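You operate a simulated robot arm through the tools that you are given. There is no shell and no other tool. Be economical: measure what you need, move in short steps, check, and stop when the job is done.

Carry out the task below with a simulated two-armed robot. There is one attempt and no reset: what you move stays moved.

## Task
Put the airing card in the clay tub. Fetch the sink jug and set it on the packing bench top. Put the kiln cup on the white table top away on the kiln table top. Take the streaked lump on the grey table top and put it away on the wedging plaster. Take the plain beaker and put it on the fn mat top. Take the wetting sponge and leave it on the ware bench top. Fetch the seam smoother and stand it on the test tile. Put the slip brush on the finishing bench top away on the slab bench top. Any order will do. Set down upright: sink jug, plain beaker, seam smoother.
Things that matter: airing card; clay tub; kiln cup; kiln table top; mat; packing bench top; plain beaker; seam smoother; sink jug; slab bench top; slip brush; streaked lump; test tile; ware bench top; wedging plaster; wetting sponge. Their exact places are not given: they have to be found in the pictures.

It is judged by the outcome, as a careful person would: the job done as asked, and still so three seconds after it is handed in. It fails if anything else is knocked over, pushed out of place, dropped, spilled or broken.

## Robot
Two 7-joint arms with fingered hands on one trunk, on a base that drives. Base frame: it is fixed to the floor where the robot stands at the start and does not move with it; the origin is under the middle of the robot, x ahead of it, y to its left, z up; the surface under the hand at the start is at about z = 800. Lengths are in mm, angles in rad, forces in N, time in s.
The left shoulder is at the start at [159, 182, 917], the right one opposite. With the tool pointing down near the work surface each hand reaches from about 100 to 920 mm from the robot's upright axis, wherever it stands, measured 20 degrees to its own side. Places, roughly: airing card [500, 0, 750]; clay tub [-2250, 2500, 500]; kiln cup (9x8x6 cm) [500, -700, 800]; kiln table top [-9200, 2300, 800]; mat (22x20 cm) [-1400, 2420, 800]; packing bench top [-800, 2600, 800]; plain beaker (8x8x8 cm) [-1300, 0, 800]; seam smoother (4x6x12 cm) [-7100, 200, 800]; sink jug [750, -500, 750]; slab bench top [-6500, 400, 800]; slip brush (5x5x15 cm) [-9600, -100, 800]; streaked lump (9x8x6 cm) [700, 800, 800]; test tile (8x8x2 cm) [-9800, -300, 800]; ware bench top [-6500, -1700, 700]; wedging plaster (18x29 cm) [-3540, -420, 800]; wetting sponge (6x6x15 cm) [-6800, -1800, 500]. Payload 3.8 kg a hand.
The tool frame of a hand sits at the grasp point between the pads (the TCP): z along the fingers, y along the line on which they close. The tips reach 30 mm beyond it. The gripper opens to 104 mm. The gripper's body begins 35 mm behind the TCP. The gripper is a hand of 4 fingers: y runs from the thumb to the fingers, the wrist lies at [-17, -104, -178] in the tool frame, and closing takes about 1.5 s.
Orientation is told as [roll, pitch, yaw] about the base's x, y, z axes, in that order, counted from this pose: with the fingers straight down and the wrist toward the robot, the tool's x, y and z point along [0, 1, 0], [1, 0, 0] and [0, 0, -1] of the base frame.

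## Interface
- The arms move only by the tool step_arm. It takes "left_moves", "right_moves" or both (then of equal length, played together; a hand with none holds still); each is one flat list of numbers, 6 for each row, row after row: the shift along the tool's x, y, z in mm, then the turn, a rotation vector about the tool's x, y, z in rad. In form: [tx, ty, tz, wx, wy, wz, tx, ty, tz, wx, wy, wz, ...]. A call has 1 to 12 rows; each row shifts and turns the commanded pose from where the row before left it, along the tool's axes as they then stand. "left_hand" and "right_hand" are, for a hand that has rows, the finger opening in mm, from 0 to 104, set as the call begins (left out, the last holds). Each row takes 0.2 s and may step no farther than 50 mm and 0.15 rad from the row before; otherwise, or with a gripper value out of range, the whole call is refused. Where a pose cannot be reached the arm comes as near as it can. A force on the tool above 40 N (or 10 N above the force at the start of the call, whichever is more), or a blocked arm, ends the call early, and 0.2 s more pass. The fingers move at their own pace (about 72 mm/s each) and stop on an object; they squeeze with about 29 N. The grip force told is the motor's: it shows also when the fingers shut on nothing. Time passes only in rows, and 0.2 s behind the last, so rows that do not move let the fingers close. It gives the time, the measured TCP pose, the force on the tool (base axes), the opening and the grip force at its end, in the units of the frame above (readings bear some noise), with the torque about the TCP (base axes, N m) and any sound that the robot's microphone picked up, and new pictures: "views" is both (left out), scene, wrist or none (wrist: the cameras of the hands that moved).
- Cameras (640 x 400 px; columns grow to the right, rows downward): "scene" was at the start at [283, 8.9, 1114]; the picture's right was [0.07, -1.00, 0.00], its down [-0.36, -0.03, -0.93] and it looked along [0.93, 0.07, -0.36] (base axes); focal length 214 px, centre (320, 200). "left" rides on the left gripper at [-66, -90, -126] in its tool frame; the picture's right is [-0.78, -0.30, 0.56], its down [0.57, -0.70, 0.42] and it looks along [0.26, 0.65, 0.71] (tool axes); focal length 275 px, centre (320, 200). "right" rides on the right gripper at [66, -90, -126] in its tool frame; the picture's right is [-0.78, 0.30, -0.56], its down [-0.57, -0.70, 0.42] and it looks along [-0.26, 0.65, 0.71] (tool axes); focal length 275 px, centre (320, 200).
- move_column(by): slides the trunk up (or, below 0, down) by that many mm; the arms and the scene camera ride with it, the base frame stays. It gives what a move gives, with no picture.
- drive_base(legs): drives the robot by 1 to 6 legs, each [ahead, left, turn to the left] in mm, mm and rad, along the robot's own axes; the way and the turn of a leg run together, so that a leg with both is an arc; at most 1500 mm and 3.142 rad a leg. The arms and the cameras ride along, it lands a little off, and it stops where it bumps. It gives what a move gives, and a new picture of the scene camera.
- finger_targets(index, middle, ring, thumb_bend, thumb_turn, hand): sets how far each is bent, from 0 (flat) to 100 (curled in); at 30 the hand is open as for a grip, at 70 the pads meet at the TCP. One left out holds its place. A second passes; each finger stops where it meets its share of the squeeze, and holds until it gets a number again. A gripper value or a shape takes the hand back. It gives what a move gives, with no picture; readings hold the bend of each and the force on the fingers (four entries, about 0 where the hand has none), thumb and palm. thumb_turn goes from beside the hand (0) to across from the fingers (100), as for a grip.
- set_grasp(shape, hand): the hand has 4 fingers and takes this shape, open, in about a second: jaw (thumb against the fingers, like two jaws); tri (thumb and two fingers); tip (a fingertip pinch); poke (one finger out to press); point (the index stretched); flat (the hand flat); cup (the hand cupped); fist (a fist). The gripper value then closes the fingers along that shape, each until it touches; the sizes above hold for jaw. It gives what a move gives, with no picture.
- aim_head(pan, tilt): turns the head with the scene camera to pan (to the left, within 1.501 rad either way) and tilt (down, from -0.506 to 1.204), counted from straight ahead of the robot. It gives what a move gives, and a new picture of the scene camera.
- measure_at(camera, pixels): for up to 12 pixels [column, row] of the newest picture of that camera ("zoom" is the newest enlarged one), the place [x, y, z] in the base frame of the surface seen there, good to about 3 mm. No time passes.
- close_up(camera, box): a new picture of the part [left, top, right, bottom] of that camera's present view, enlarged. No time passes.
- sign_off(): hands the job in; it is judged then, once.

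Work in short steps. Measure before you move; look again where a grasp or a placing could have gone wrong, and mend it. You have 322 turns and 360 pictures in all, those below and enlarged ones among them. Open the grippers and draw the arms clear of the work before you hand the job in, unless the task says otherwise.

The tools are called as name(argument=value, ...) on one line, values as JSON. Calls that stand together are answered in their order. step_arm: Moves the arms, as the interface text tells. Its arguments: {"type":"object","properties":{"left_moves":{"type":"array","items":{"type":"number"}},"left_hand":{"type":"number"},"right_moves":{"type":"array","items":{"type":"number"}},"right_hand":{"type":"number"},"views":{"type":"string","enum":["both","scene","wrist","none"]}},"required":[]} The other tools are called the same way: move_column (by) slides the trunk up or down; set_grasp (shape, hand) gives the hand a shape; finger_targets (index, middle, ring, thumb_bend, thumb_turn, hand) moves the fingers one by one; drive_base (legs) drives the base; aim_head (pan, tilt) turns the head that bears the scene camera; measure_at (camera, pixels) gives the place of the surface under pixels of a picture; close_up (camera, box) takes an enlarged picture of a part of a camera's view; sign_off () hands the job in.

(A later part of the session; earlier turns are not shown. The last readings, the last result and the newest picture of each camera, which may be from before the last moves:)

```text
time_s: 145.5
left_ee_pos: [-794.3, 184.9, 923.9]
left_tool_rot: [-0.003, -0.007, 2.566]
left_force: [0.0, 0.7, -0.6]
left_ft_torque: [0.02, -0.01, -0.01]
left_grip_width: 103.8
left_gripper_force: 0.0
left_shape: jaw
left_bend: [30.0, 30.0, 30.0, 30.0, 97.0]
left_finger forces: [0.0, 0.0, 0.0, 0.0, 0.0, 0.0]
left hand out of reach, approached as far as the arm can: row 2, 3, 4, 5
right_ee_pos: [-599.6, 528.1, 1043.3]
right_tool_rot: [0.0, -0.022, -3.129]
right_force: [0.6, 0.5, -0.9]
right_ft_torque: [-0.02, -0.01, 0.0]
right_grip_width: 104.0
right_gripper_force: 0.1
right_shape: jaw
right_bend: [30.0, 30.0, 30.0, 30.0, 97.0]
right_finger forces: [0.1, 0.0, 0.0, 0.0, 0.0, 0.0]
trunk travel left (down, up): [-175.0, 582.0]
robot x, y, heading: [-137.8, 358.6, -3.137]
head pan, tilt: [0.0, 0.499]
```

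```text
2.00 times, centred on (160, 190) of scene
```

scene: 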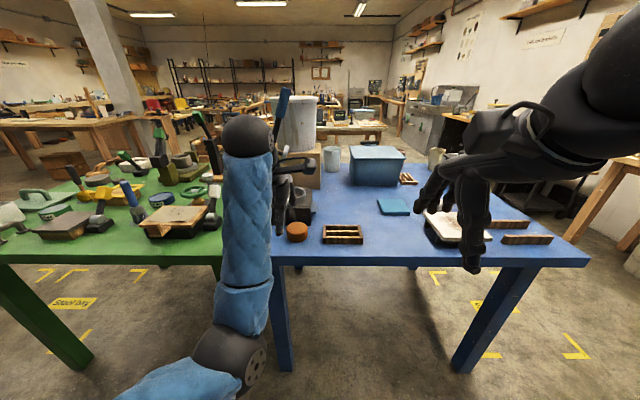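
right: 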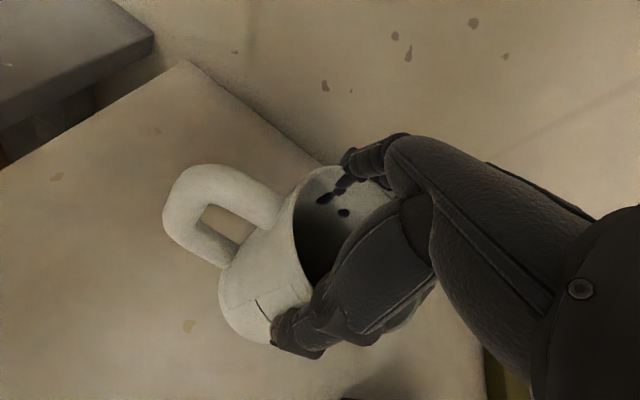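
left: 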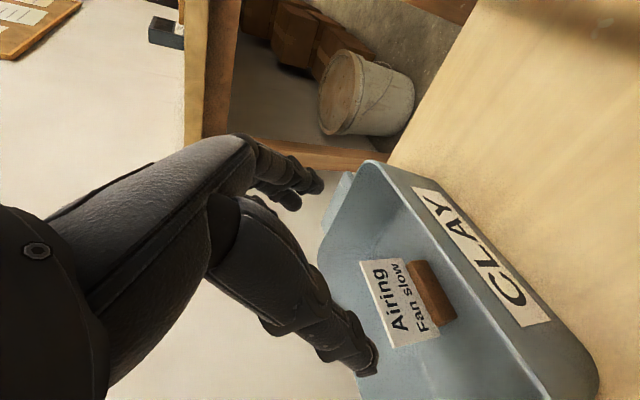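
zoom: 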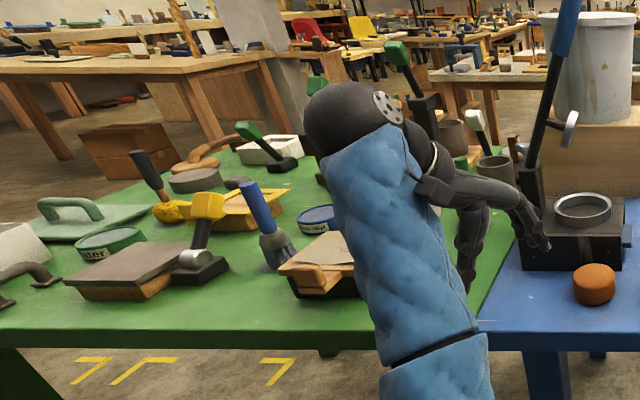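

drive_base(legs=[[-150, 0, 0]])

move_column(by=150)

step_arm(left_moves=[33, -22, 0, 0, 0, 0, 33, -22, 0, 0, 0, 0, 33, -22, 0, 0, 0, 0, 33, -22, 0, 0, 0, 0, 33, -22, 0, 0, 0, 0, 33, -22, 0, 0, 0, 0], views="scene")

```text
time_s: 146.8
left_ee_pos: [-644.4, 184.3, 924.9]
left_tool_rot: [-0.002, -0.008, 2.568]
left_force: [0.0, -0.8, 1.1]
left_ft_torque: [0.0, 0.01, 0.01]
left_grip_width: 103.8
left_gripper_force: 0.1
left_shape: jaw
left_bend: [30.0, 30.0, 30.0, 30.0, 97.0]
left_finger forces: [0.0, 0.0, 0.0, 0.0, 0.0, 0.0]
right_ee_pos: [-449.3, 527.6, 1045.6]
right_tool_rot: [0.001, -0.022, -3.126]
right_force: [-0.3, 0.1, 0.0]
right_ft_torque: [-0.02, 0.06, 0.03]
right_grip_width: 104.0
right_gripper_force: 0.1
right_shape: jaw
right_bend: [30.0, 30.0, 30.0, 30.0, 97.0]
right_finger forces: [0.1, 0.1, 0.0, 0.0, 0.0, 0.1]
trunk travel left (down, up): [-175.0, 582.0]
robot x, y, heading: [14.8, 357.6, -3.133]
head pan, tilt: [0.0, 0.499]
```

scene: 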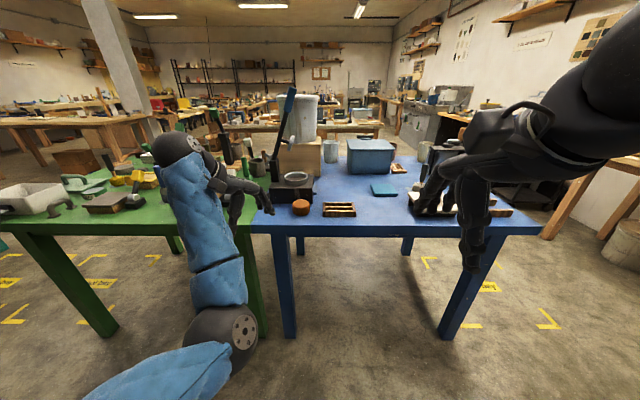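

```text
time_s: 148.6
left_ee_pos: [-646.8, 184.1, 1073.4]
left_tool_rot: [-0.005, -0.007, 2.57]
left_force: [-0.7, 0.5, 0.3]
left_ft_torque: [0.01, -0.04, -0.01]
left_grip_width: 104.0
left_gripper_force: 0.0
left_shape: jaw
left_bend: [30.0, 30.0, 30.0, 30.0, 97.0]
left_finger forces: [0.0, 0.1, 0.0, 0.0, 0.1, 0.0]
right_ee_pos: [-450.8, 526.7, 1193.4]
right_tool_rot: [0.001, -0.022, -3.125]
right_force: [-0.1, 0.1, 0.0]
right_ft_torque: [0.01, -0.02, -0.01]
right_grip_width: 104.0
right_gripper_force: 0.1
right_shape: jaw
right_bend: [30.0, 30.0, 30.0, 30.0, 97.0]
right_finger forces: [0.0, 0.0, 0.0, 0.0, 0.0, 0.1]
trunk travel left (down, up): [-325.0, 432.0]
robot x, y, heading: [11.6, 366.2, -3.137]
head pan, tilt: [0.0, 0.499]
```

```text
time_s: 150.0
left_ee_pos: [-641.7, -53.1, 1072.8]
left_tool_rot: [-0.003, -0.006, 2.569]
left_force: [-0.3, -0.4, 0.2]
left_ft_torque: [0.01, 0.0, -0.01]
left_grip_width: 103.9
left_gripper_force: 0.0
left_shape: jaw
left_bend: [30.0, 30.0, 30.0, 30.0, 97.0]
left_finger forces: [0.0, 0.1, 0.0, 0.0, 0.0, 0.0]
right_ee_pos: [-449.9, 526.8, 1194.6]
right_tool_rot: [0.003, -0.022, -3.128]
right_force: [-0.2, 0.0, 0.0]
right_ft_torque: [0.03, 0.01, 0.0]
right_grip_width: 104.1
right_gripper_force: 0.0
right_shape: jaw
right_bend: [30.0, 30.0, 30.0, 30.0, 97.0]
right_finger forces: [0.0, 0.0, 0.1, 0.0, 0.0, 0.0]
trunk travel left (down, up): [-325.0, 432.0]
robot x, y, heading: [14.9, 362.0, -3.13]
head pan, tilt: [0.0, 0.499]
```

scene: 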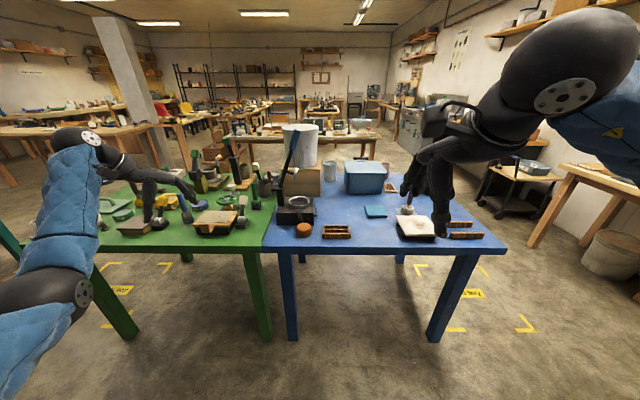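

The left arm moved out. I zoom on the tables to find the beaker.

close_up(camera="scene", box=[100, 130, 330, 245])

measure_at(camera="zoom", pixels=[[400, 150], [450, 150], [625, 110], [470, 300], [230, 250], [330, 250]])

```text
2.78 times, centred on (215, 188) of scene
```

zoom: 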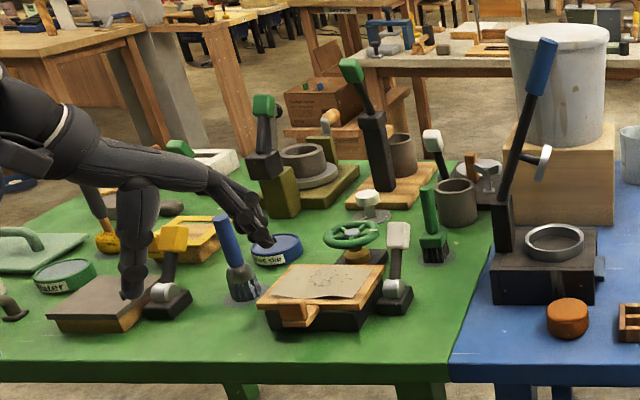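

```text
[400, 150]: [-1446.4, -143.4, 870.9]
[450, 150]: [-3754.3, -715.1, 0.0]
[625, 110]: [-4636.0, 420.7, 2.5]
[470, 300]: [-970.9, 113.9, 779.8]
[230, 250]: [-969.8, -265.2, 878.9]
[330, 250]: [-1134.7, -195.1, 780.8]
```

close_up(camera="scene", box=[190, 150, 300, 225])

measure_at(camera="zoom", pixels=[[410, 210], [445, 205], [425, 240], [428, 170], [300, 110], [290, 80], [105, 105]])

```text
5.33 times, centred on (245, 188) of scene
```

zoom: 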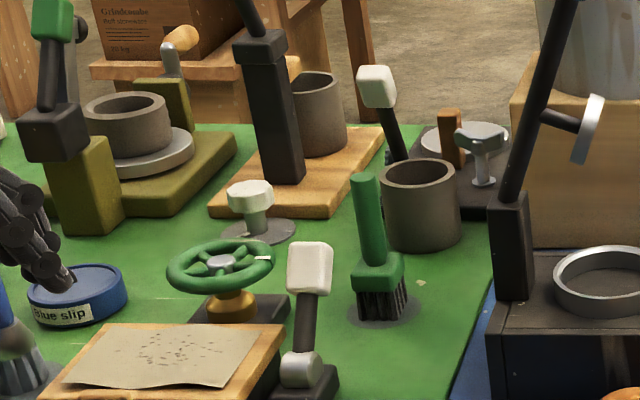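

```text
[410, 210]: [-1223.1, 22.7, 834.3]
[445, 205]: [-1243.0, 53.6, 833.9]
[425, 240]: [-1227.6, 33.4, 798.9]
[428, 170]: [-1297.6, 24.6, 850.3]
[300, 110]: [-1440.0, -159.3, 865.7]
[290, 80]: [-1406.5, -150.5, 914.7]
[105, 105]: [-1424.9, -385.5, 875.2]
```

The plain beaker is the grey cylinder at zoom (420,205), ≈(−1262,37). I measure its surrounding obstacles.

measure_at(camera="zoom", pixels=[[366, 185], [378, 300], [380, 90], [400, 140], [515, 230], [530, 120], [445, 132], [480, 140], [485, 180], [590, 110], [600, 260], [385, 190]])

measure_at(camera="zoom", pixels=[[457, 190], [385, 175], [420, 162], [540, 200], [415, 180], [440, 345]])

```text
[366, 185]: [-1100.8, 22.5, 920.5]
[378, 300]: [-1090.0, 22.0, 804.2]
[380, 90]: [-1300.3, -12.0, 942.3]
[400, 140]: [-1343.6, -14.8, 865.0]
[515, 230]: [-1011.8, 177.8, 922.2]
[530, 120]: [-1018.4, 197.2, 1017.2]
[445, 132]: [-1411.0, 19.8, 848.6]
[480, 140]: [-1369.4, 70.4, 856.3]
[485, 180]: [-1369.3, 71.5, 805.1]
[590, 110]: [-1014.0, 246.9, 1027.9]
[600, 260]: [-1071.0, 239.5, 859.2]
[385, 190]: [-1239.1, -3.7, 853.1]
```

```text
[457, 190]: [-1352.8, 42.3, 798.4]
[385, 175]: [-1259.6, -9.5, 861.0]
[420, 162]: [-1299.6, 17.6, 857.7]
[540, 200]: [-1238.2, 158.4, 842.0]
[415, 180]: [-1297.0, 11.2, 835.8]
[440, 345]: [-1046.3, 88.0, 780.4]
```

The white hammer right behind the beaker rules out a vertical grasp; I'll use the same tilted left-hand pose as for the card. I reorient the left hand here and retract the right.

step_arm(left_moves=[0, 0, 0, 0, 0, 0.144, 0, 0, 0, 0, 0, 0.144, 0, 0, 0, 0, 0, 0.144, 0, 0, 0, 0, 0, 0.144, 0, 0, 0, 0, 0, 0.144, 0, 0, 0, 0, 0, 0.144, 0, 0, 0, 0, 0, 0.144, 0, 0, 0, 0, 0.14, 0, 0, 0, 0, 0, 0.14, 0, 0, 0, 0, 0, 0.14, 0, 0, 0, 0, 0, 0.14, 0, 0, 0, 0, 0, 0.14, 0], right_moves=[0, -30, -10, 0, 0, 0, 0, -30, -10, 0, 0, 0, 0, -30, -10, 0, 0, 0, 0, -30, -10, 0, 0, 0, 0, -30, -10, 0, 0, 0, 0, 0, 0, 0, 0, 0, 0, 0, 0, 0, 0, 0, 0, 0, 0, 0, 0, 0, 0, 0, 0, 0, 0, 0, 0, 0, 0, 0, 0, 0, 0, 0, 0, 0, 0, 0, 0, 0, 0, 0, 0, 0], views="scene")

```text
time_s: 152.6
left_ee_pos: [-676.8, -103.5, 1086.1]
left_tool_rot: [0.705, -0.01, 1.559]
left_force: [0.6, 0.9, 0.0]
left_ft_torque: [0.03, 0.0, 0.01]
left_grip_width: 103.9
left_gripper_force: 0.0
left_shape: jaw
left_bend: [30.0, 30.0, 30.0, 30.0, 97.0]
left_finger forces: [0.0, 0.0, 0.0, 0.0, 0.1, 0.0]
left hand out of reach, approached as far as the arm can: row 4, 5, 6, 7, 8, 9, 10, 11, 12
right_ee_pos: [-298.8, 530.3, 1240.1]
right_tool_rot: [0.001, -0.022, -3.127]
right_force: [-0.5, 0.1, 0.3]
right_ft_torque: [0.04, -0.02, 0.0]
right_grip_width: 104.0
right_gripper_force: 0.1
right_shape: jaw
right_bend: [30.0, 30.0, 30.0, 30.0, 97.0]
right_finger forces: [0.0, 0.1, 0.0, 0.0, 0.0, 0.0]
trunk travel left (down, up): [-325.0, 432.0]
robot x, y, heading: [12.2, 359.1, -3.13]
head pan, tilt: [0.0, 0.499]
```

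scene: 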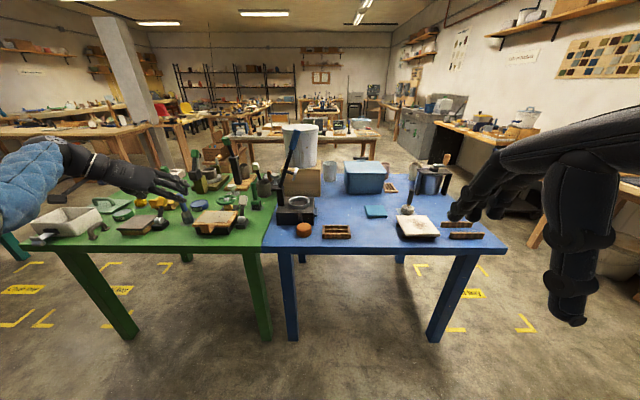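

Orientation is right. I bring the left hand in front of the robot.

step_arm(left_moves=[-15, 42, -13, 0, 0, 0, -15, 42, -13, 0, 0, 0, -15, 42, -13, 0, 0, 0, -15, 42, -13, 0, 0, 0, -15, 42, -13, 0, 0, 0, -15, 42, -13, 0, 0, 0, -15, 42, -13, 0, 0, 0, -15, 42, -13, 0, 0, 0], views="none")

measure_at(camera="scene", pixels=[[200, 253], [330, 248], [110, 240], [292, 100], [290, 130]])

```text
time_s: 154.4
left_ee_pos: [-755.6, 151.1, 1122.3]
left_tool_rot: [0.704, -0.006, 1.56]
left_force: [0.7, -0.7, 0.4]
left_ft_torque: [-0.03, 0.0, 0.01]
left_grip_width: 104.0
left_gripper_force: 0.0
left_shape: jaw
left_bend: [30.0, 30.0, 30.0, 30.0, 97.0]
left_finger forces: [0.0, 0.0, 0.0, 0.0, 0.0, 0.1]
left hand out of reach, approached as far as the arm can: row 1, 2, 3, 4, 5, 6, 7, 8
right_ee_pos: [-298.0, 530.9, 1240.0]
right_tool_rot: [0.004, -0.023, -3.127]
right_force: [0.3, 1.2, 0.5]
right_ft_torque: [0.01, -0.02, 0.03]
right_grip_width: 103.9
right_gripper_force: 0.0
right_shape: jaw
right_bend: [30.0, 30.0, 30.0, 30.0, 97.0]
right_finger forces: [0.1, 0.0, 0.1, 0.0, 0.1, 0.0]
trunk travel left (down, up): [-325.0, 432.0]
robot x, y, heading: [16.0, 361.3, -3.131]
head pan, tilt: [0.0, 0.499]
```

```text
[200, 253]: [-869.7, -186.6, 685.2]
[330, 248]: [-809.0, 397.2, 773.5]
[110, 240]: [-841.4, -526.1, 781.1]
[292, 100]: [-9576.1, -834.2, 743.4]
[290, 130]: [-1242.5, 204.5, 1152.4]
```

The commanded pose has drifted too near the body (that is what "out of reach" meant). I command the left hand forward again until it tracks.

step_arm(left_moves=[35, 0, 30, 0, 0, 0, 35, 0, 30, 0, 0, 0, 35, 0, 30, 0, 0, 0, 35, 0, 30, 0, 0, 0, 35, 0, 30, 0, 0, 0, 35, 0, 30, 0, 0, 0, 35, 0, 30, 0, 0, 0, 35, 0, 30, 0, 0, 0, 35, 0, 30, 0, 0, 0, 35, 0, 30, 0, 0, 0], views="scene")

```text
time_s: 156.6
left_ee_pos: [-760.3, 156.6, 1110.9]
left_tool_rot: [0.705, -0.006, 1.561]
left_force: [0.5, -0.7, 0.9]
left_ft_torque: [0.0, 0.0, 0.0]
left_grip_width: 104.0
left_gripper_force: 0.0
left_shape: jaw
left_bend: [30.0, 30.0, 30.0, 30.0, 97.0]
left_finger forces: [0.0, 0.0, 0.0, 0.0, 0.0, 0.0]
left hand out of reach, approached as far as the arm can: row 1, 2, 3, 4, 5, 6, 7, 8, 9, 10
right_ee_pos: [-298.3, 529.4, 1240.6]
right_tool_rot: [0.002, -0.023, -3.125]
right_force: [0.4, 0.4, -0.9]
right_ft_torque: [0.0, 0.01, 0.03]
right_grip_width: 103.9
right_gripper_force: 0.0
right_shape: jaw
right_bend: [30.0, 30.0, 30.0, 30.0, 97.0]
right_finger forces: [0.0, 0.0, 0.1, 0.0, 0.1, 0.1]
trunk travel left (down, up): [-325.0, 432.0]
robot x, y, heading: [18.0, 359.8, -3.127]
head pan, tilt: [0.0, 0.499]
```

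scene: 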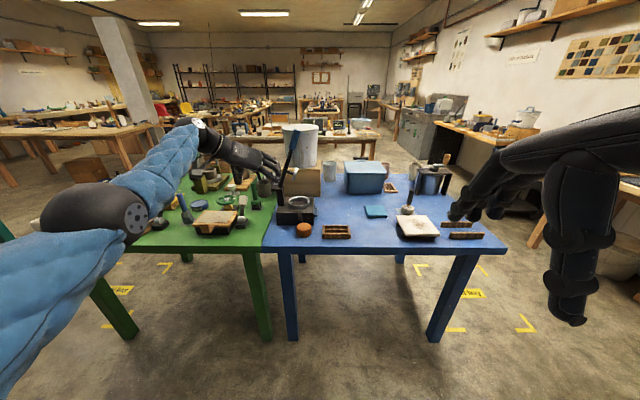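

I test a different direction (back and down) to see if the arm tracks now.

step_arm(left_moves=[-35, 0, -30, 0, 0, 0, -35, 0, -30, 0, 0, 0, -35, 0, -30, 0, 0, 0], views="none")

step_arm(left_moves=[26, 0, -30, 0, 0, 0, 26, 0, -30, 0, 0, 0, 26, 0, -30, 0, 0, 0], views="none")

```text
time_s: 157.4
left_ee_pos: [-620.7, 154.8, 1110.9]
left_tool_rot: [0.7, -0.008, 1.561]
left_force: [0.1, 0.6, -0.5]
left_ft_torque: [0.0, 0.04, 0.02]
left_grip_width: 103.6
left_gripper_force: 0.0
left_shape: jaw
left_bend: [30.0, 30.0, 30.0, 30.0, 97.0]
left_finger forces: [0.0, 0.0, 0.0, 0.1, 0.1, 0.0]
right_ee_pos: [-296.3, 530.0, 1241.1]
right_tool_rot: [0.001, -0.023, -3.131]
right_force: [0.4, -0.3, 0.2]
right_ft_torque: [0.0, 0.02, 0.02]
right_grip_width: 103.9
right_gripper_force: 0.1
right_shape: jaw
right_bend: [30.0, 30.0, 30.0, 30.0, 97.0]
right_finger forces: [0.0, 0.0, 0.0, 0.0, 0.1, 0.0]
trunk travel left (down, up): [-325.0, 432.0]
robot x, y, heading: [13.5, 360.2, -3.132]
head pan, tilt: [0.0, 0.499]
```

```text
time_s: 158.2
left_ee_pos: [-623.0, 153.5, 1232.3]
left_tool_rot: [0.703, -0.007, 1.561]
left_force: [0.4, 0.9, 0.2]
left_ft_torque: [0.0, -0.01, 0.03]
left_grip_width: 103.9
left_gripper_force: 0.0
left_shape: jaw
left_bend: [30.0, 30.0, 30.0, 30.0, 97.0]
left_finger forces: [0.0, 0.1, 0.0, 0.0, 0.0, 0.0]
right_ee_pos: [-297.2, 530.8, 1240.4]
right_tool_rot: [0.003, -0.023, -3.126]
right_force: [0.5, 0.5, -0.3]
right_ft_torque: [0.03, 0.04, -0.02]
right_grip_width: 104.0
right_gripper_force: 0.0
right_shape: jaw
right_bend: [30.0, 30.0, 30.0, 30.0, 97.0]
right_finger forces: [0.0, 0.1, 0.0, 0.0, 0.0, 0.0]
trunk travel left (down, up): [-325.0, 432.0]
robot x, y, heading: [16.3, 363.3, -3.131]
head pan, tilt: [0.0, 0.499]
```

The arm tracks again. I drive so the beaker is about 740 mm ahead and aligned with the left shoulder.

drive_base(legs=[[0, 252, 0], [535, 0, 0]])

aim_head(pan=0.0, tilt=0.7)

```text
time_s: 162.7
left_ee_pos: [-1160.8, -106.4, 1230.8]
left_tool_rot: [0.705, -0.008, 1.565]
left_force: [0.6, -0.2, -0.8]
left_ft_torque: [-0.01, -0.01, 0.03]
left_grip_width: 103.8
left_gripper_force: 0.1
left_shape: jaw
left_bend: [30.0, 30.0, 30.0, 30.0, 97.0]
left_finger forces: [0.0, 0.0, 0.1, 0.0, 0.0, 0.0]
right_ee_pos: [-836.9, 270.9, 1241.5]
right_tool_rot: [-0.001, -0.023, -3.124]
right_force: [-0.2, -0.2, -0.1]
right_ft_torque: [-0.01, 0.0, 0.01]
right_grip_width: 103.9
right_gripper_force: 0.0
right_shape: jaw
right_bend: [30.0, 30.0, 30.0, 30.0, 97.0]
right_finger forces: [0.1, 0.0, 0.0, 0.0, 0.0, 0.0]
trunk travel left (down, up): [-325.0, 432.0]
robot x, y, heading: [-521.0, 101.4, -3.134]
head pan, tilt: [0.0, 0.499]
```

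scene: 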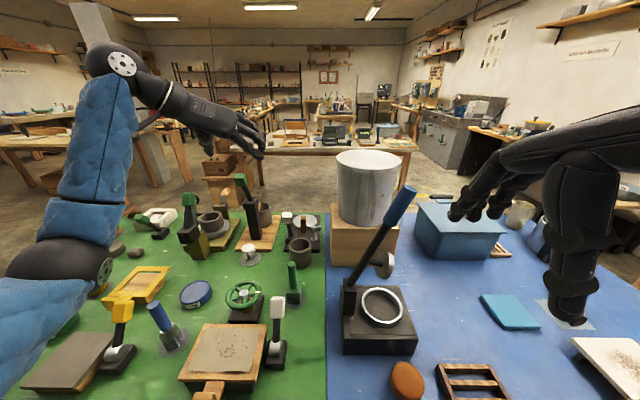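

```text
time_s: 163.5
left_ee_pos: [-1161.5, -104.9, 1230.5]
left_tool_rot: [0.703, -0.005, 1.561]
left_force: [0.1, 0.2, -0.4]
left_ft_torque: [0.0, -0.02, 0.0]
left_grip_width: 104.0
left_gripper_force: 0.1
left_shape: jaw
left_bend: [30.0, 30.0, 30.0, 30.0, 97.0]
left_finger forces: [0.0, 0.0, 0.0, 0.1, 0.0, 0.0]
right_ee_pos: [-836.2, 272.0, 1241.0]
right_tool_rot: [0.003, -0.023, -3.124]
right_force: [-0.1, 0.3, 0.6]
right_ft_torque: [0.0, -0.01, -0.02]
right_grip_width: 104.1
right_gripper_force: 0.1
right_shape: jaw
right_bend: [30.0, 30.0, 30.0, 30.0, 97.0]
right_finger forces: [0.0, 0.1, 0.0, 0.1, 0.1, 0.0]
trunk travel left (down, up): [-325.0, 432.0]
robot x, y, heading: [-523.6, 102.2, -3.128]
head pan, tilt: [0.0, 0.7]
```

scene: 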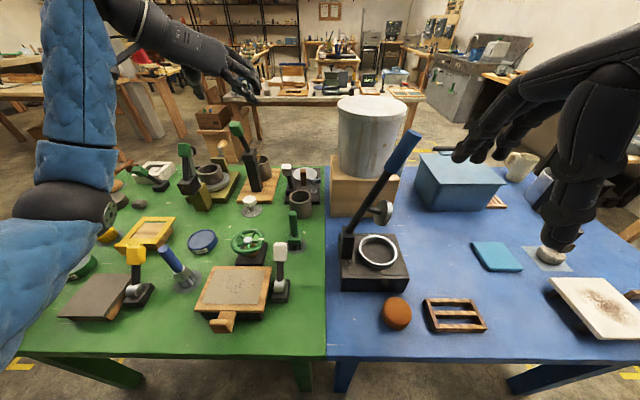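

Beaker at pixel (300,203). I zoom and measure it again from here.

close_up(camera="scene", box=[230, 140, 350, 260])

measure_at(camera="zoom", pixels=[[340, 280], [440, 280], [390, 310], [345, 340], [375, 245], [330, 205], [445, 230], [350, 260], [420, 240]])

```text
3.33 times, centred on (290, 200) of scene
```

zoom: 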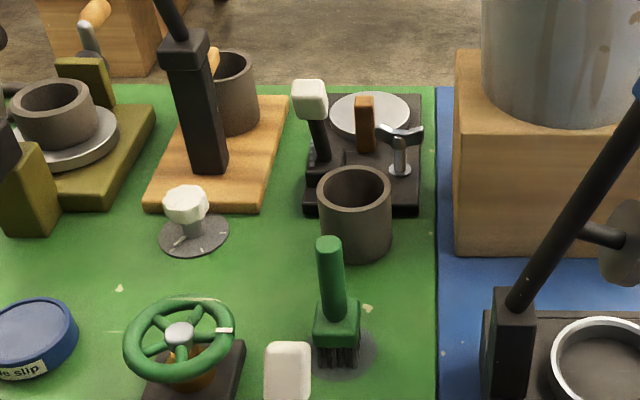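

```text
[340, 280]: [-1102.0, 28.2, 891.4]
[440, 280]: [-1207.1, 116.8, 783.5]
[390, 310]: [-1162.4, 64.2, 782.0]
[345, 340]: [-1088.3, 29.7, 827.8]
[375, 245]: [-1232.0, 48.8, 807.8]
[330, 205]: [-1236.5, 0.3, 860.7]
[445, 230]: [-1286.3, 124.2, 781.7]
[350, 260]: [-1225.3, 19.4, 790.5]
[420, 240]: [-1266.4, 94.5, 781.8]
```

measure_at(camera="zoom", pixels=[[320, 194], [389, 194], [357, 205], [355, 169], [310, 100], [320, 145], [400, 132], [310, 180], [405, 205], [330, 245], [365, 145], [370, 105]])

```text
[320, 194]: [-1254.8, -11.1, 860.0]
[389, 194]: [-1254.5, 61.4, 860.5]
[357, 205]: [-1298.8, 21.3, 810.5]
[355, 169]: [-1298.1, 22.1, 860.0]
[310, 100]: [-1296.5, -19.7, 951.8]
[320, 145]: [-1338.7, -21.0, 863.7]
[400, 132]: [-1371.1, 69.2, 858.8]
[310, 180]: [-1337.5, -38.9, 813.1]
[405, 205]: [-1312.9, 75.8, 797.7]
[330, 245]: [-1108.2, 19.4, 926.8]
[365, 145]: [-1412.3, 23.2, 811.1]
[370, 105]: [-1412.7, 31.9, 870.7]
```

Beaker centre is (−1260,25), top z 860. I reduce the tilt to 0.55 for clearance from the brush and hammer, and go to a stand-off 160 mm above-behind it.

step_arm(left_moves=[0, 0, 0, 0, -0.148, 0, -17.5, 18.6, 32.3, 0, 0, 0, -17.5, 18.6, 32.3, 0, 0, 0, -17.5, 18.6, 32.3, 0, 0, 0, -17.5, 18.6, 32.3, 0, 0, 0, -17.5, 18.6, 32.3, 0, 0, 0, -17.5, 18.6, 32.3, 0, 0, 0, -17.5, 18.6, 32.3, 0, 0, 0, 0, 0, 0, 0, 0, 0])

close_up(camera="scene", box=[200, 90, 400, 260])

```text
time_s: 165.5
left_ee_pos: [-1174.9, 25.9, 974.8]
left_tool_rot: [0.557, -0.007, 1.563]
left_force: [0.2, 0.5, -0.9]
left_ft_torque: [0.04, -0.02, -0.04]
left_grip_width: 104.1
left_gripper_force: 0.0
left_shape: jaw
left_bend: [30.0, 30.0, 30.0, 30.0, 97.0]
left_finger forces: [0.0, 0.0, 0.1, 0.1, 0.0, 0.1]
right_ee_pos: [-835.7, 270.7, 1241.0]
right_tool_rot: [0.003, -0.022, -3.124]
right_force: [-1.2, -0.5, -0.4]
right_ft_torque: [-0.02, 0.01, 0.01]
right_grip_width: 104.1
right_gripper_force: 0.1
right_shape: jaw
right_bend: [30.0, 30.0, 30.0, 30.0, 97.0]
right_finger forces: [0.1, 0.0, 0.1, 0.1, 0.0, 0.0]
trunk travel left (down, up): [-325.0, 432.0]
robot x, y, heading: [-520.3, 103.0, -3.125]
head pan, tilt: [0.0, 0.7]
```

scene: 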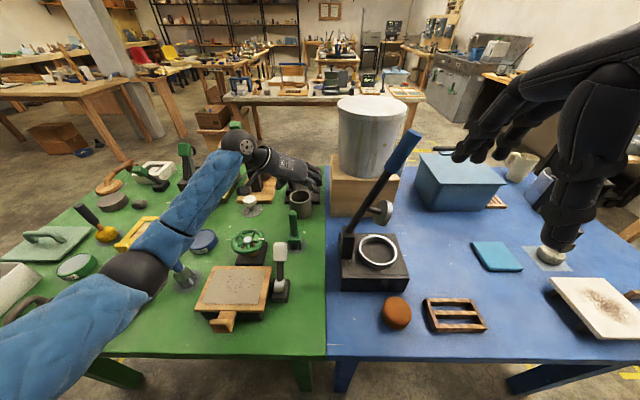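
left: 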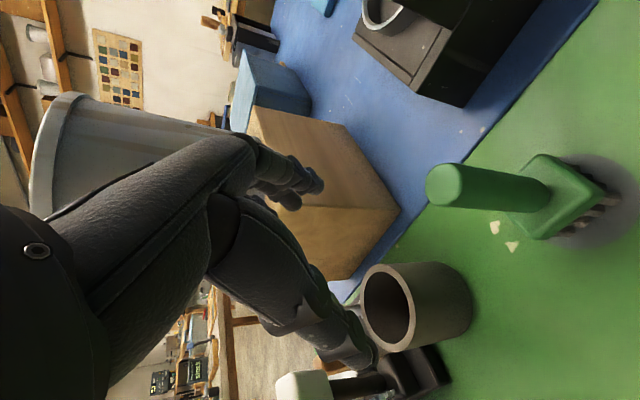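

```text
2.35 times, centred on (300, 175) of scene
```

zoom: 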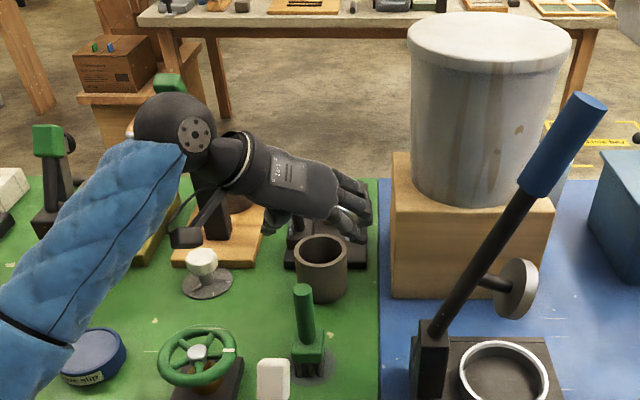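

I measure finger tips and beaker rim in the wrist picture.

measure_at(camera="left", pixels=[[368, 358], [318, 186], [293, 203], [412, 305], [385, 265], [365, 295], [385, 345], [455, 185], [292, 385], [310, 395]])

```text
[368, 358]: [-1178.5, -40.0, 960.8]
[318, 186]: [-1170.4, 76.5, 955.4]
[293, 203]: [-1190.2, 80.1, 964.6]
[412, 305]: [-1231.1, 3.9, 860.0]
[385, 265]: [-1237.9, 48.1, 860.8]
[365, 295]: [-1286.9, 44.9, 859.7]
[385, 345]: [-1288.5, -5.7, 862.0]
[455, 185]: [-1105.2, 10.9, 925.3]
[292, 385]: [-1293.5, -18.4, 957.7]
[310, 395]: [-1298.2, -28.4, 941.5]
```

Aligned. I descend along the tool axis.

step_arm(left_moves=[0, 0, 32, 0, 0, 0, 0, 0, 32, 0, 0, 0, 0, 0, 32, 0, 0, 0, 0, 0, 32, 0, 0, 0, 0, -2, 30, 0, 0, 0, 0, 0, 0, 0, 0, 0])

close_up(camera="scene", box=[200, 110, 360, 260])

```text
time_s: 166.9
left_ee_pos: [-1254.1, 27.1, 841.1]
left_tool_rot: [0.56, -0.008, 1.564]
left_force: [0.4, -1.0, 0.3]
left_ft_torque: [-0.01, 0.02, -0.04]
left_grip_width: 104.2
left_gripper_force: 0.1
left_shape: jaw
left_bend: [30.0, 30.0, 30.0, 30.0, 97.0]
left_finger forces: [0.0, 0.0, 0.0, 0.0, 0.1, 0.0]
left hand out of reach, approached as far as the arm can: row 5
right_ee_pos: [-836.6, 270.6, 1239.8]
right_tool_rot: [0.001, -0.023, -3.125]
right_force: [-0.1, -0.8, -1.1]
right_ft_torque: [-0.01, 0.01, -0.01]
right_grip_width: 103.7
right_gripper_force: 0.0
right_shape: jaw
right_bend: [30.0, 30.0, 30.0, 30.0, 97.0]
right_finger forces: [0.0, 0.0, 0.0, 0.1, 0.0, 0.0]
trunk travel left (down, up): [-325.0, 432.0]
robot x, y, heading: [-526.6, 100.7, -3.13]
head pan, tilt: [0.0, 0.7]
```

scene: 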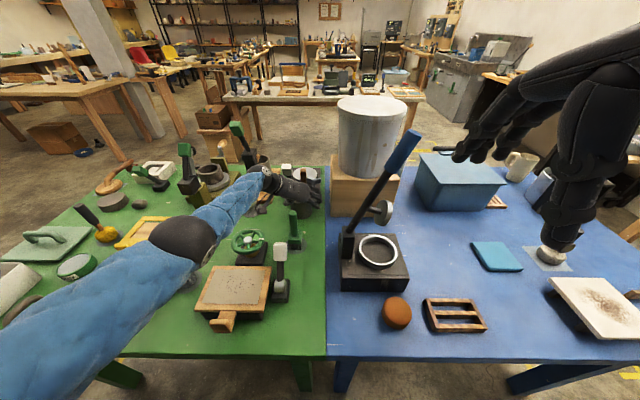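
left: 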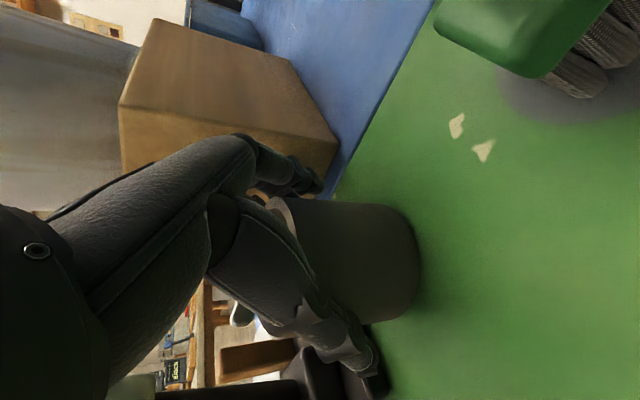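

```text
2.67 times, centred on (280, 185) of scene
```

zoom: 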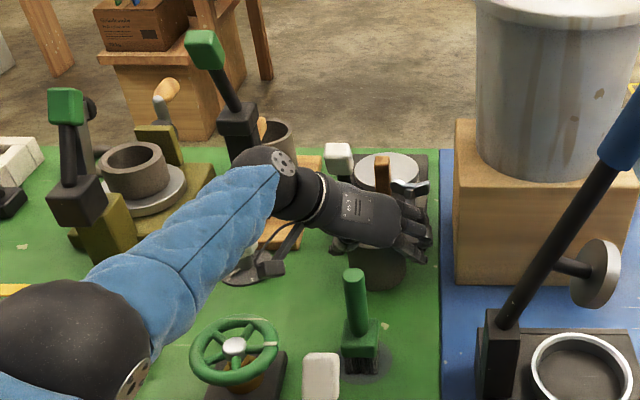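

The beaker is between thumb and fingers. I close.

step_arm(left_moves=[0, 0, 0, 0, 0, 0, 0, 0, 0, 0, 0, 0, 0, 0, 0, 0, 0, 0, 0, 0, 0, 0, 0, 0, 0, 0, 0, 0, 0, 0, 0, 0, 0, 0, 0, 0], left_hand=55, views="wrist")

```text
time_s: 168.3
left_ee_pos: [-1253.8, 26.9, 841.4]
left_tool_rot: [0.556, -0.007, 1.565]
left_force: [-0.1, -0.3, 0.9]
left_ft_torque: [-0.03, -0.06, 0.0]
left_grip_width: 70.7
left_gripper_force: 28.9
left_shape: jaw
left_bend: [27.0, 37.0, 38.0, 58.0, 98.0]
left_finger forces: [15.1, 8.4, 3.7, 0.1, 25.9, 0.1]
right_ee_pos: [-836.4, 270.6, 1241.6]
right_tool_rot: [0.0, -0.022, -3.125]
right_force: [0.3, 0.8, -0.2]
right_ft_torque: [-0.01, 0.01, -0.01]
right_grip_width: 103.9
right_gripper_force: 0.1
right_shape: jaw
right_bend: [30.0, 30.0, 30.0, 30.0, 97.0]
right_finger forces: [0.0, 0.0, 0.0, 0.1, 0.0, 0.1]
trunk travel left (down, up): [-325.0, 432.0]
robot x, y, heading: [-524.5, 98.4, -3.129]
head pan, tilt: [0.0, 0.7]
```

left: 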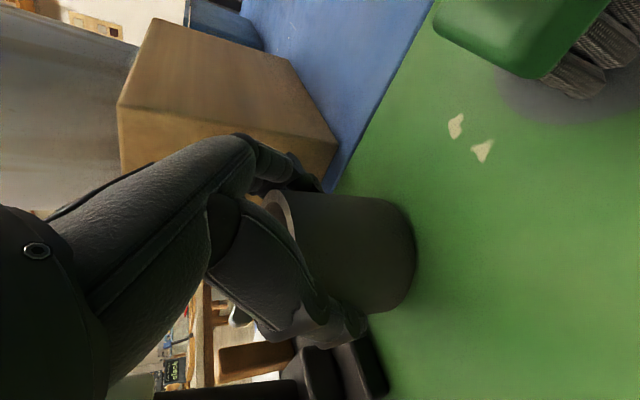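

Firm grip. I lift first up-and-back from the hammer, then straight up.

step_arm(left_moves=[0, 3, -20, 0, 0, 0, 0, 3, -25, 0, 0, 0, 0, 3, -25, 0, 0, 0, 21, 0, -34, 0, 0, 0, 21, 0, -34, 0, 0, 0, 21, 0, -34, 0, 0, 0, 21, 0, -34, 0, 0, 0, 21, 0, -34, 0, 0, 0])

```text
time_s: 170.1
left_ee_pos: [-1217.3, 32.1, 1100.6]
left_tool_rot: [0.555, -0.007, 1.563]
left_force: [0.3, -1.3, -1.9]
left_ft_torque: [-0.03, -0.04, 0.0]
left_grip_width: 70.6
left_gripper_force: 29.4
left_shape: jaw
left_bend: [27.0, 37.0, 38.0, 58.0, 98.0]
left_finger forces: [15.3, 8.2, 3.6, 0.0, 25.8, 0.0]
right_ee_pos: [-836.1, 271.1, 1240.9]
right_tool_rot: [0.004, -0.022, -3.124]
right_force: [0.2, -0.6, 0.1]
right_ft_torque: [0.0, 0.04, 0.01]
right_grip_width: 104.1
right_gripper_force: 0.0
right_shape: jaw
right_bend: [30.0, 30.0, 30.0, 30.0, 97.0]
right_finger forces: [0.0, 0.0, 0.0, 0.0, 0.0, 0.0]
trunk travel left (down, up): [-325.0, 432.0]
robot x, y, heading: [-524.5, 104.5, -3.127]
head pan, tilt: [0.0, 0.7]
```

scene: 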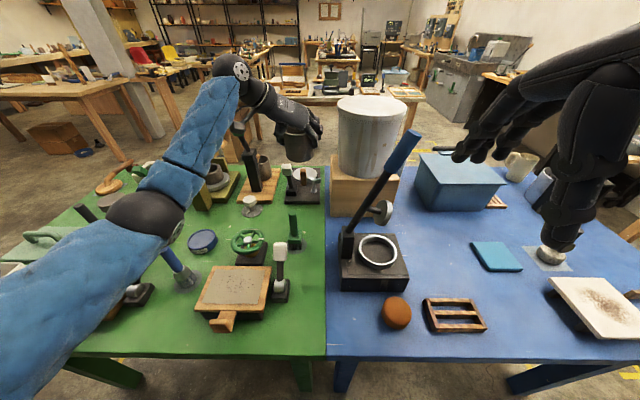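
left: 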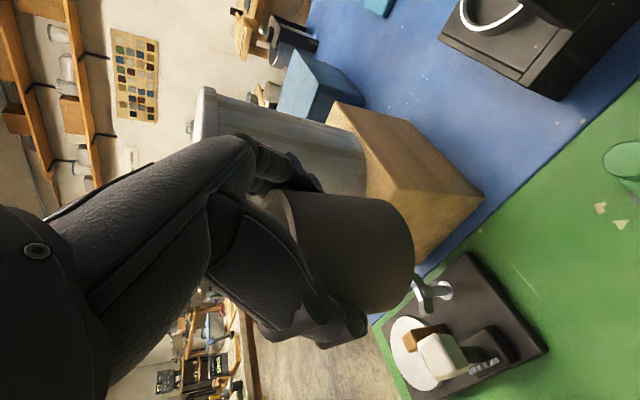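

Beaker held. I back out, turn right and drive up the aisle toward the packing bench.

drive_base(legs=[[-400, 0, 0], [0, 0, -1.571], [1400, 0, 0], [0, 1180, 0]])

aim_head(pan=0.1, tilt=0.65)

```text
time_s: 188.6
left_ee_pos: [-1371.1, 2203.1, 1099.3]
left_tool_rot: [0.556, -0.007, -0.017]
left_force: [0.7, 0.1, -2.5]
left_ft_torque: [-0.03, 0.02, 0.0]
left_grip_width: 70.5
left_gripper_force: 28.0
left_shape: jaw
left_bend: [27.0, 37.0, 38.0, 59.0, 98.0]
left_finger forces: [14.8, 8.5, 3.6, 0.1, 25.5, 0.0]
right_ee_pos: [-1136.9, 1819.4, 1241.1]
right_tool_rot: [0.002, -0.023, 1.578]
right_force: [-0.9, 0.2, -0.3]
right_ft_torque: [0.03, -0.03, -0.01]
right_grip_width: 103.9
right_gripper_force: 0.2
right_shape: jaw
right_bend: [30.0, 30.0, 30.0, 30.0, 97.0]
right_finger forces: [0.1, 0.0, 0.0, 0.0, 0.0, 0.2]
trunk travel left (down, up): [-325.0, 432.0]
robot x, y, heading: [-1309.5, 1510.6, 1.576]
head pan, tilt: [0.0, 0.7]
```

scene: 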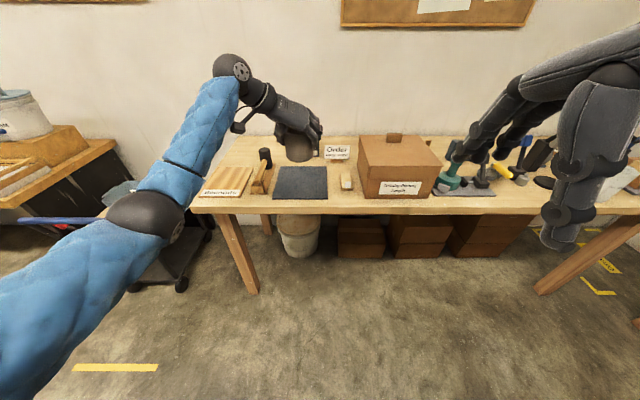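

```text
time_s: 189.2
left_ee_pos: [-1370.1, 2202.6, 1100.1]
left_tool_rot: [0.555, -0.008, -0.018]
left_force: [-0.5, 0.2, -2.0]
left_ft_torque: [-0.07, 0.01, -0.01]
left_grip_width: 70.6
left_gripper_force: 29.3
left_shape: jaw
left_bend: [27.0, 37.0, 38.0, 59.0, 98.0]
left_finger forces: [14.9, 8.4, 3.7, 0.0, 25.5, 0.0]
right_ee_pos: [-1136.3, 1818.4, 1239.9]
right_tool_rot: [0.002, -0.022, 1.578]
right_force: [-0.4, -0.5, -0.2]
right_ft_torque: [0.01, 0.02, 0.02]
right_grip_width: 104.3
right_gripper_force: 0.2
right_shape: jaw
right_bend: [30.0, 30.0, 30.0, 30.0, 97.0]
right_finger forces: [0.0, 0.0, 0.1, 0.0, 0.0, 0.0]
trunk travel left (down, up): [-325.0, 432.0]
robot x, y, heading: [-1310.1, 1508.4, 1.575]
head pan, tilt: [0.099, 0.649]
```

scene: 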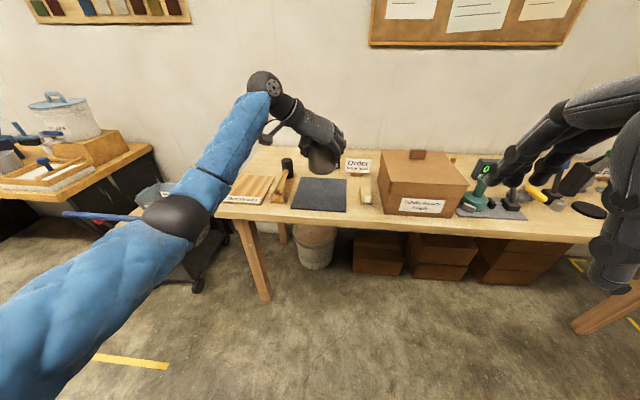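

measure_at(camera="scene", pixels=[[293, 208], [345, 210], [303, 180], [344, 181], [320, 195], [286, 165], [288, 195], [366, 192], [357, 165], [320, 165]])

```text
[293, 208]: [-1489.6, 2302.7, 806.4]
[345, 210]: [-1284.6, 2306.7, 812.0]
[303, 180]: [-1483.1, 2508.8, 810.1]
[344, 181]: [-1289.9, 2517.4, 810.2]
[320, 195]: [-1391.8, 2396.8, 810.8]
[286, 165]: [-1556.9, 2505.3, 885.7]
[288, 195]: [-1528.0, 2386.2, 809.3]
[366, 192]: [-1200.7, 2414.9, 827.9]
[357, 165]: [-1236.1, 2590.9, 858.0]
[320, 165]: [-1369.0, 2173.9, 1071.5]
```

Mat centre is (−1388,2408), z 811. I drive ahead 195 and lower the beaker.

drive_base(legs=[[195, 12, 0]])

step_arm(left_moves=[-18.5, 0, 29.8, 0, 0, 0, -18.5, 0, 29.8, 0, 0, 0, -18.5, 0, 29.8, 0, 0, 0, -18.5, 0, 29.8, 0, 0, 0, -18.5, 0, 29.8, 0, 0, 0, -12, 0, 19, 0, 0, 0])

```text
time_s: 190.8
left_ee_pos: [-1383.5, 2401.1, 1098.8]
left_tool_rot: [0.557, -0.007, -0.017]
left_force: [-0.6, 0.0, -2.0]
left_ft_torque: [-0.04, -0.01, -0.01]
left_grip_width: 70.5
left_gripper_force: 28.9
left_shape: jaw
left_bend: [27.0, 37.0, 38.0, 59.0, 98.0]
left_finger forces: [14.9, 8.4, 3.6, 0.0, 25.6, 0.1]
right_ee_pos: [-1149.4, 2019.1, 1241.2]
right_tool_rot: [0.003, -0.021, 1.578]
right_force: [0.3, 0.1, -0.8]
right_ft_torque: [-0.02, 0.0, 0.01]
right_grip_width: 103.8
right_gripper_force: 0.1
right_shape: jaw
right_bend: [30.0, 30.0, 30.0, 30.0, 97.0]
right_finger forces: [0.0, 0.0, 0.0, 0.0, 0.0, 0.1]
trunk travel left (down, up): [-325.0, 432.0]
robot x, y, heading: [-1320.0, 1707.2, 1.572]
head pan, tilt: [0.099, 0.649]
```

scene: 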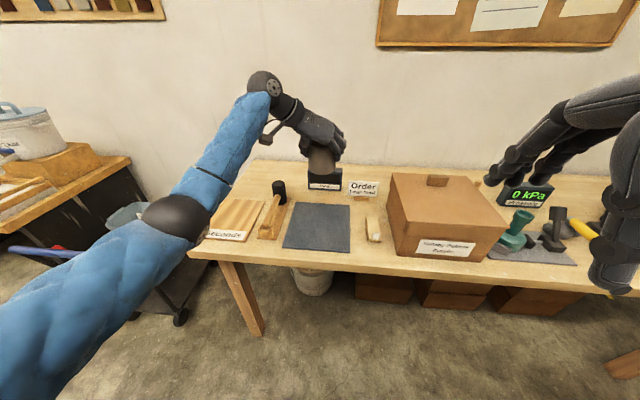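

```text
time_s: 192.2
left_ee_pos: [-1382.4, 2399.5, 901.3]
left_tool_rot: [0.556, -0.008, -0.018]
left_force: [-0.2, -0.1, -2.5]
left_ft_torque: [-0.04, 0.01, 0.0]
left_grip_width: 70.7
left_gripper_force: 29.0
left_shape: jaw
left_bend: [27.0, 37.0, 38.0, 59.0, 98.0]
left_finger forces: [14.9, 8.5, 3.7, 0.0, 25.6, 0.1]
right_ee_pos: [-1148.7, 2017.5, 1239.6]
right_tool_rot: [0.001, -0.023, 1.577]
right_force: [-0.7, -0.4, 0.4]
right_ft_torque: [0.02, -0.05, -0.01]
right_grip_width: 104.0
right_gripper_force: 0.1
right_shape: jaw
right_bend: [30.0, 30.0, 30.0, 30.0, 97.0]
right_finger forces: [0.1, 0.0, 0.1, 0.0, 0.0, 0.1]
trunk travel left (down, up): [-325.0, 432.0]
robot x, y, heading: [-1322.8, 1707.3, 1.572]
head pan, tilt: [0.099, 0.649]
```

scene: 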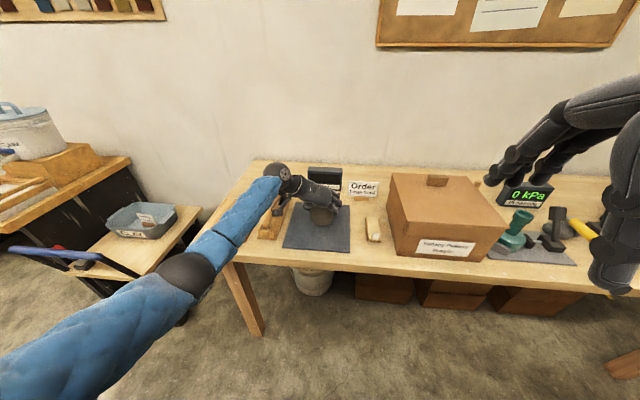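
left: 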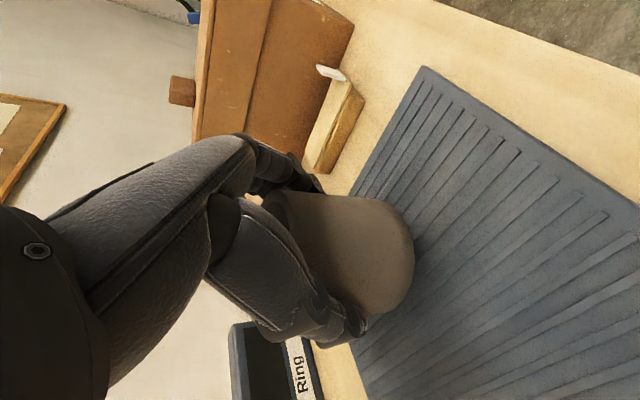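

Lower the last ~29 mm until contact.

step_arm(left_moves=[-5.3, 0, 8.5, 0, 0, 0, -4.2, 0, 6.8, 0, 0, 0, -3.2, 0, 5.1, 0, 0, 0, -2, 0, 3.4, 0, 0, 0], views="none")

```text
time_s: 193.2
left_ee_pos: [-1380.8, 2399.3, 873.6]
left_tool_rot: [0.557, -0.006, -0.017]
left_force: [0.8, -1.4, -1.7]
left_ft_torque: [0.0, -0.03, 0.02]
left_grip_width: 70.6
left_gripper_force: 29.1
left_shape: jaw
left_bend: [27.0, 37.0, 38.0, 59.0, 98.0]
left_finger forces: [14.9, 8.5, 3.6, 0.0, 25.6, 0.0]
right_ee_pos: [-1148.3, 2017.1, 1240.7]
right_tool_rot: [0.001, -0.022, 1.578]
right_force: [0.1, 1.0, 0.7]
right_ft_torque: [-0.01, 0.0, 0.01]
right_grip_width: 104.1
right_gripper_force: 0.0
right_shape: jaw
right_bend: [30.0, 30.0, 30.0, 30.0, 97.0]
right_finger forces: [0.1, 0.0, 0.0, 0.0, 0.0, 0.1]
trunk travel left (down, up): [-325.0, 432.0]
robot x, y, heading: [-1318.2, 1707.5, 1.577]
head pan, tilt: [0.099, 0.649]
```

step_arm(left_moves=[-1.1, 0, 1.7, 0, 0, 0, -1.1, 0, 1.7, 0, 0, 0, -0.5, 0, 0.9, 0, 0, 0], views="none")

```text
time_s: 194.0
left_ee_pos: [-1379.8, 2401.6, 869.6]
left_tool_rot: [0.558, -0.009, -0.018]
left_force: [0.1, 0.8, 2.6]
left_ft_torque: [-0.06, 0.02, 0.02]
left_grip_width: 70.2
left_gripper_force: 29.0
left_shape: jaw
left_bend: [27.0, 37.0, 38.0, 59.0, 99.0]
left_finger forces: [15.2, 9.1, 4.5, 0.0, 26.3, 0.0]
right_ee_pos: [-1148.8, 2016.5, 1241.3]
right_tool_rot: [0.002, -0.023, 1.578]
right_force: [0.2, -0.5, -0.8]
right_ft_torque: [0.0, -0.02, 0.0]
right_grip_width: 103.9
right_gripper_force: 0.2
right_shape: jaw
right_bend: [30.0, 30.0, 30.0, 30.0, 97.0]
right_finger forces: [0.1, 0.1, 0.0, 0.0, 0.0, 0.0]
trunk travel left (down, up): [-325.0, 432.0]
robot x, y, heading: [-1319.5, 1703.9, 1.572]
head pan, tilt: [0.099, 0.649]
```

Contact (force went from −2.5 to +2.6). I release and withdraw.

step_arm(left_moves=[0, 0, 0, 0, 0, 0, 0, 0, 0, 0, 0, 0, 0, 0, 0, 0, 0, 0, 0, 0, 0, 0, 0, 0, 0, 0, -20, 0, 0, 0, 0, 0, -40, 0, 0, 0, 0, 0, -40, 0, 0, 0, 0, 0, -40, 0, 0, 0, 21, 0, -34, 0, 0, 0, 21, 0, -34, 0, 0, 0], left_hand=104, views="scene")

```text
time_s: 196.2
left_ee_pos: [-1382.0, 2325.5, 1067.8]
left_tool_rot: [0.555, -0.007, -0.017]
left_force: [-0.6, -0.2, -0.6]
left_ft_torque: [0.0, 0.02, -0.01]
left_grip_width: 103.8
left_gripper_force: 0.0
left_shape: jaw
left_bend: [30.0, 30.0, 30.0, 30.0, 97.0]
left_finger forces: [0.0, 0.0, 0.1, 0.1, 0.0, 0.0]
right_ee_pos: [-1149.9, 2016.7, 1241.7]
right_tool_rot: [0.002, -0.023, 1.58]
right_force: [0.4, 0.4, 0.0]
right_ft_torque: [0.03, -0.02, 0.01]
right_grip_width: 104.4
right_gripper_force: 0.0
right_shape: jaw
right_bend: [30.0, 30.0, 30.0, 30.0, 97.0]
right_finger forces: [0.0, 0.0, 0.0, 0.0, 0.0, 0.0]
trunk travel left (down, up): [-325.0, 432.0]
robot x, y, heading: [-1321.8, 1707.0, 1.578]
head pan, tilt: [0.099, 0.649]
```

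scene: 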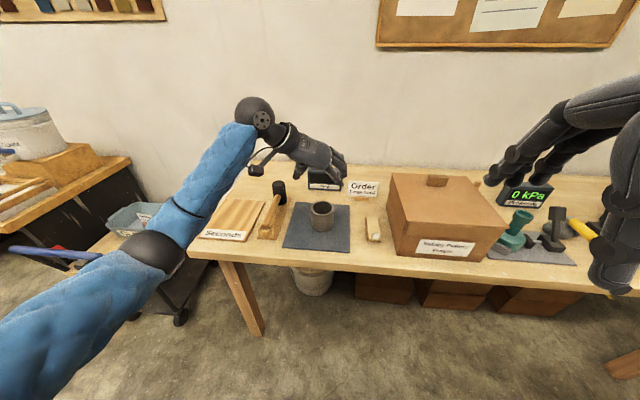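

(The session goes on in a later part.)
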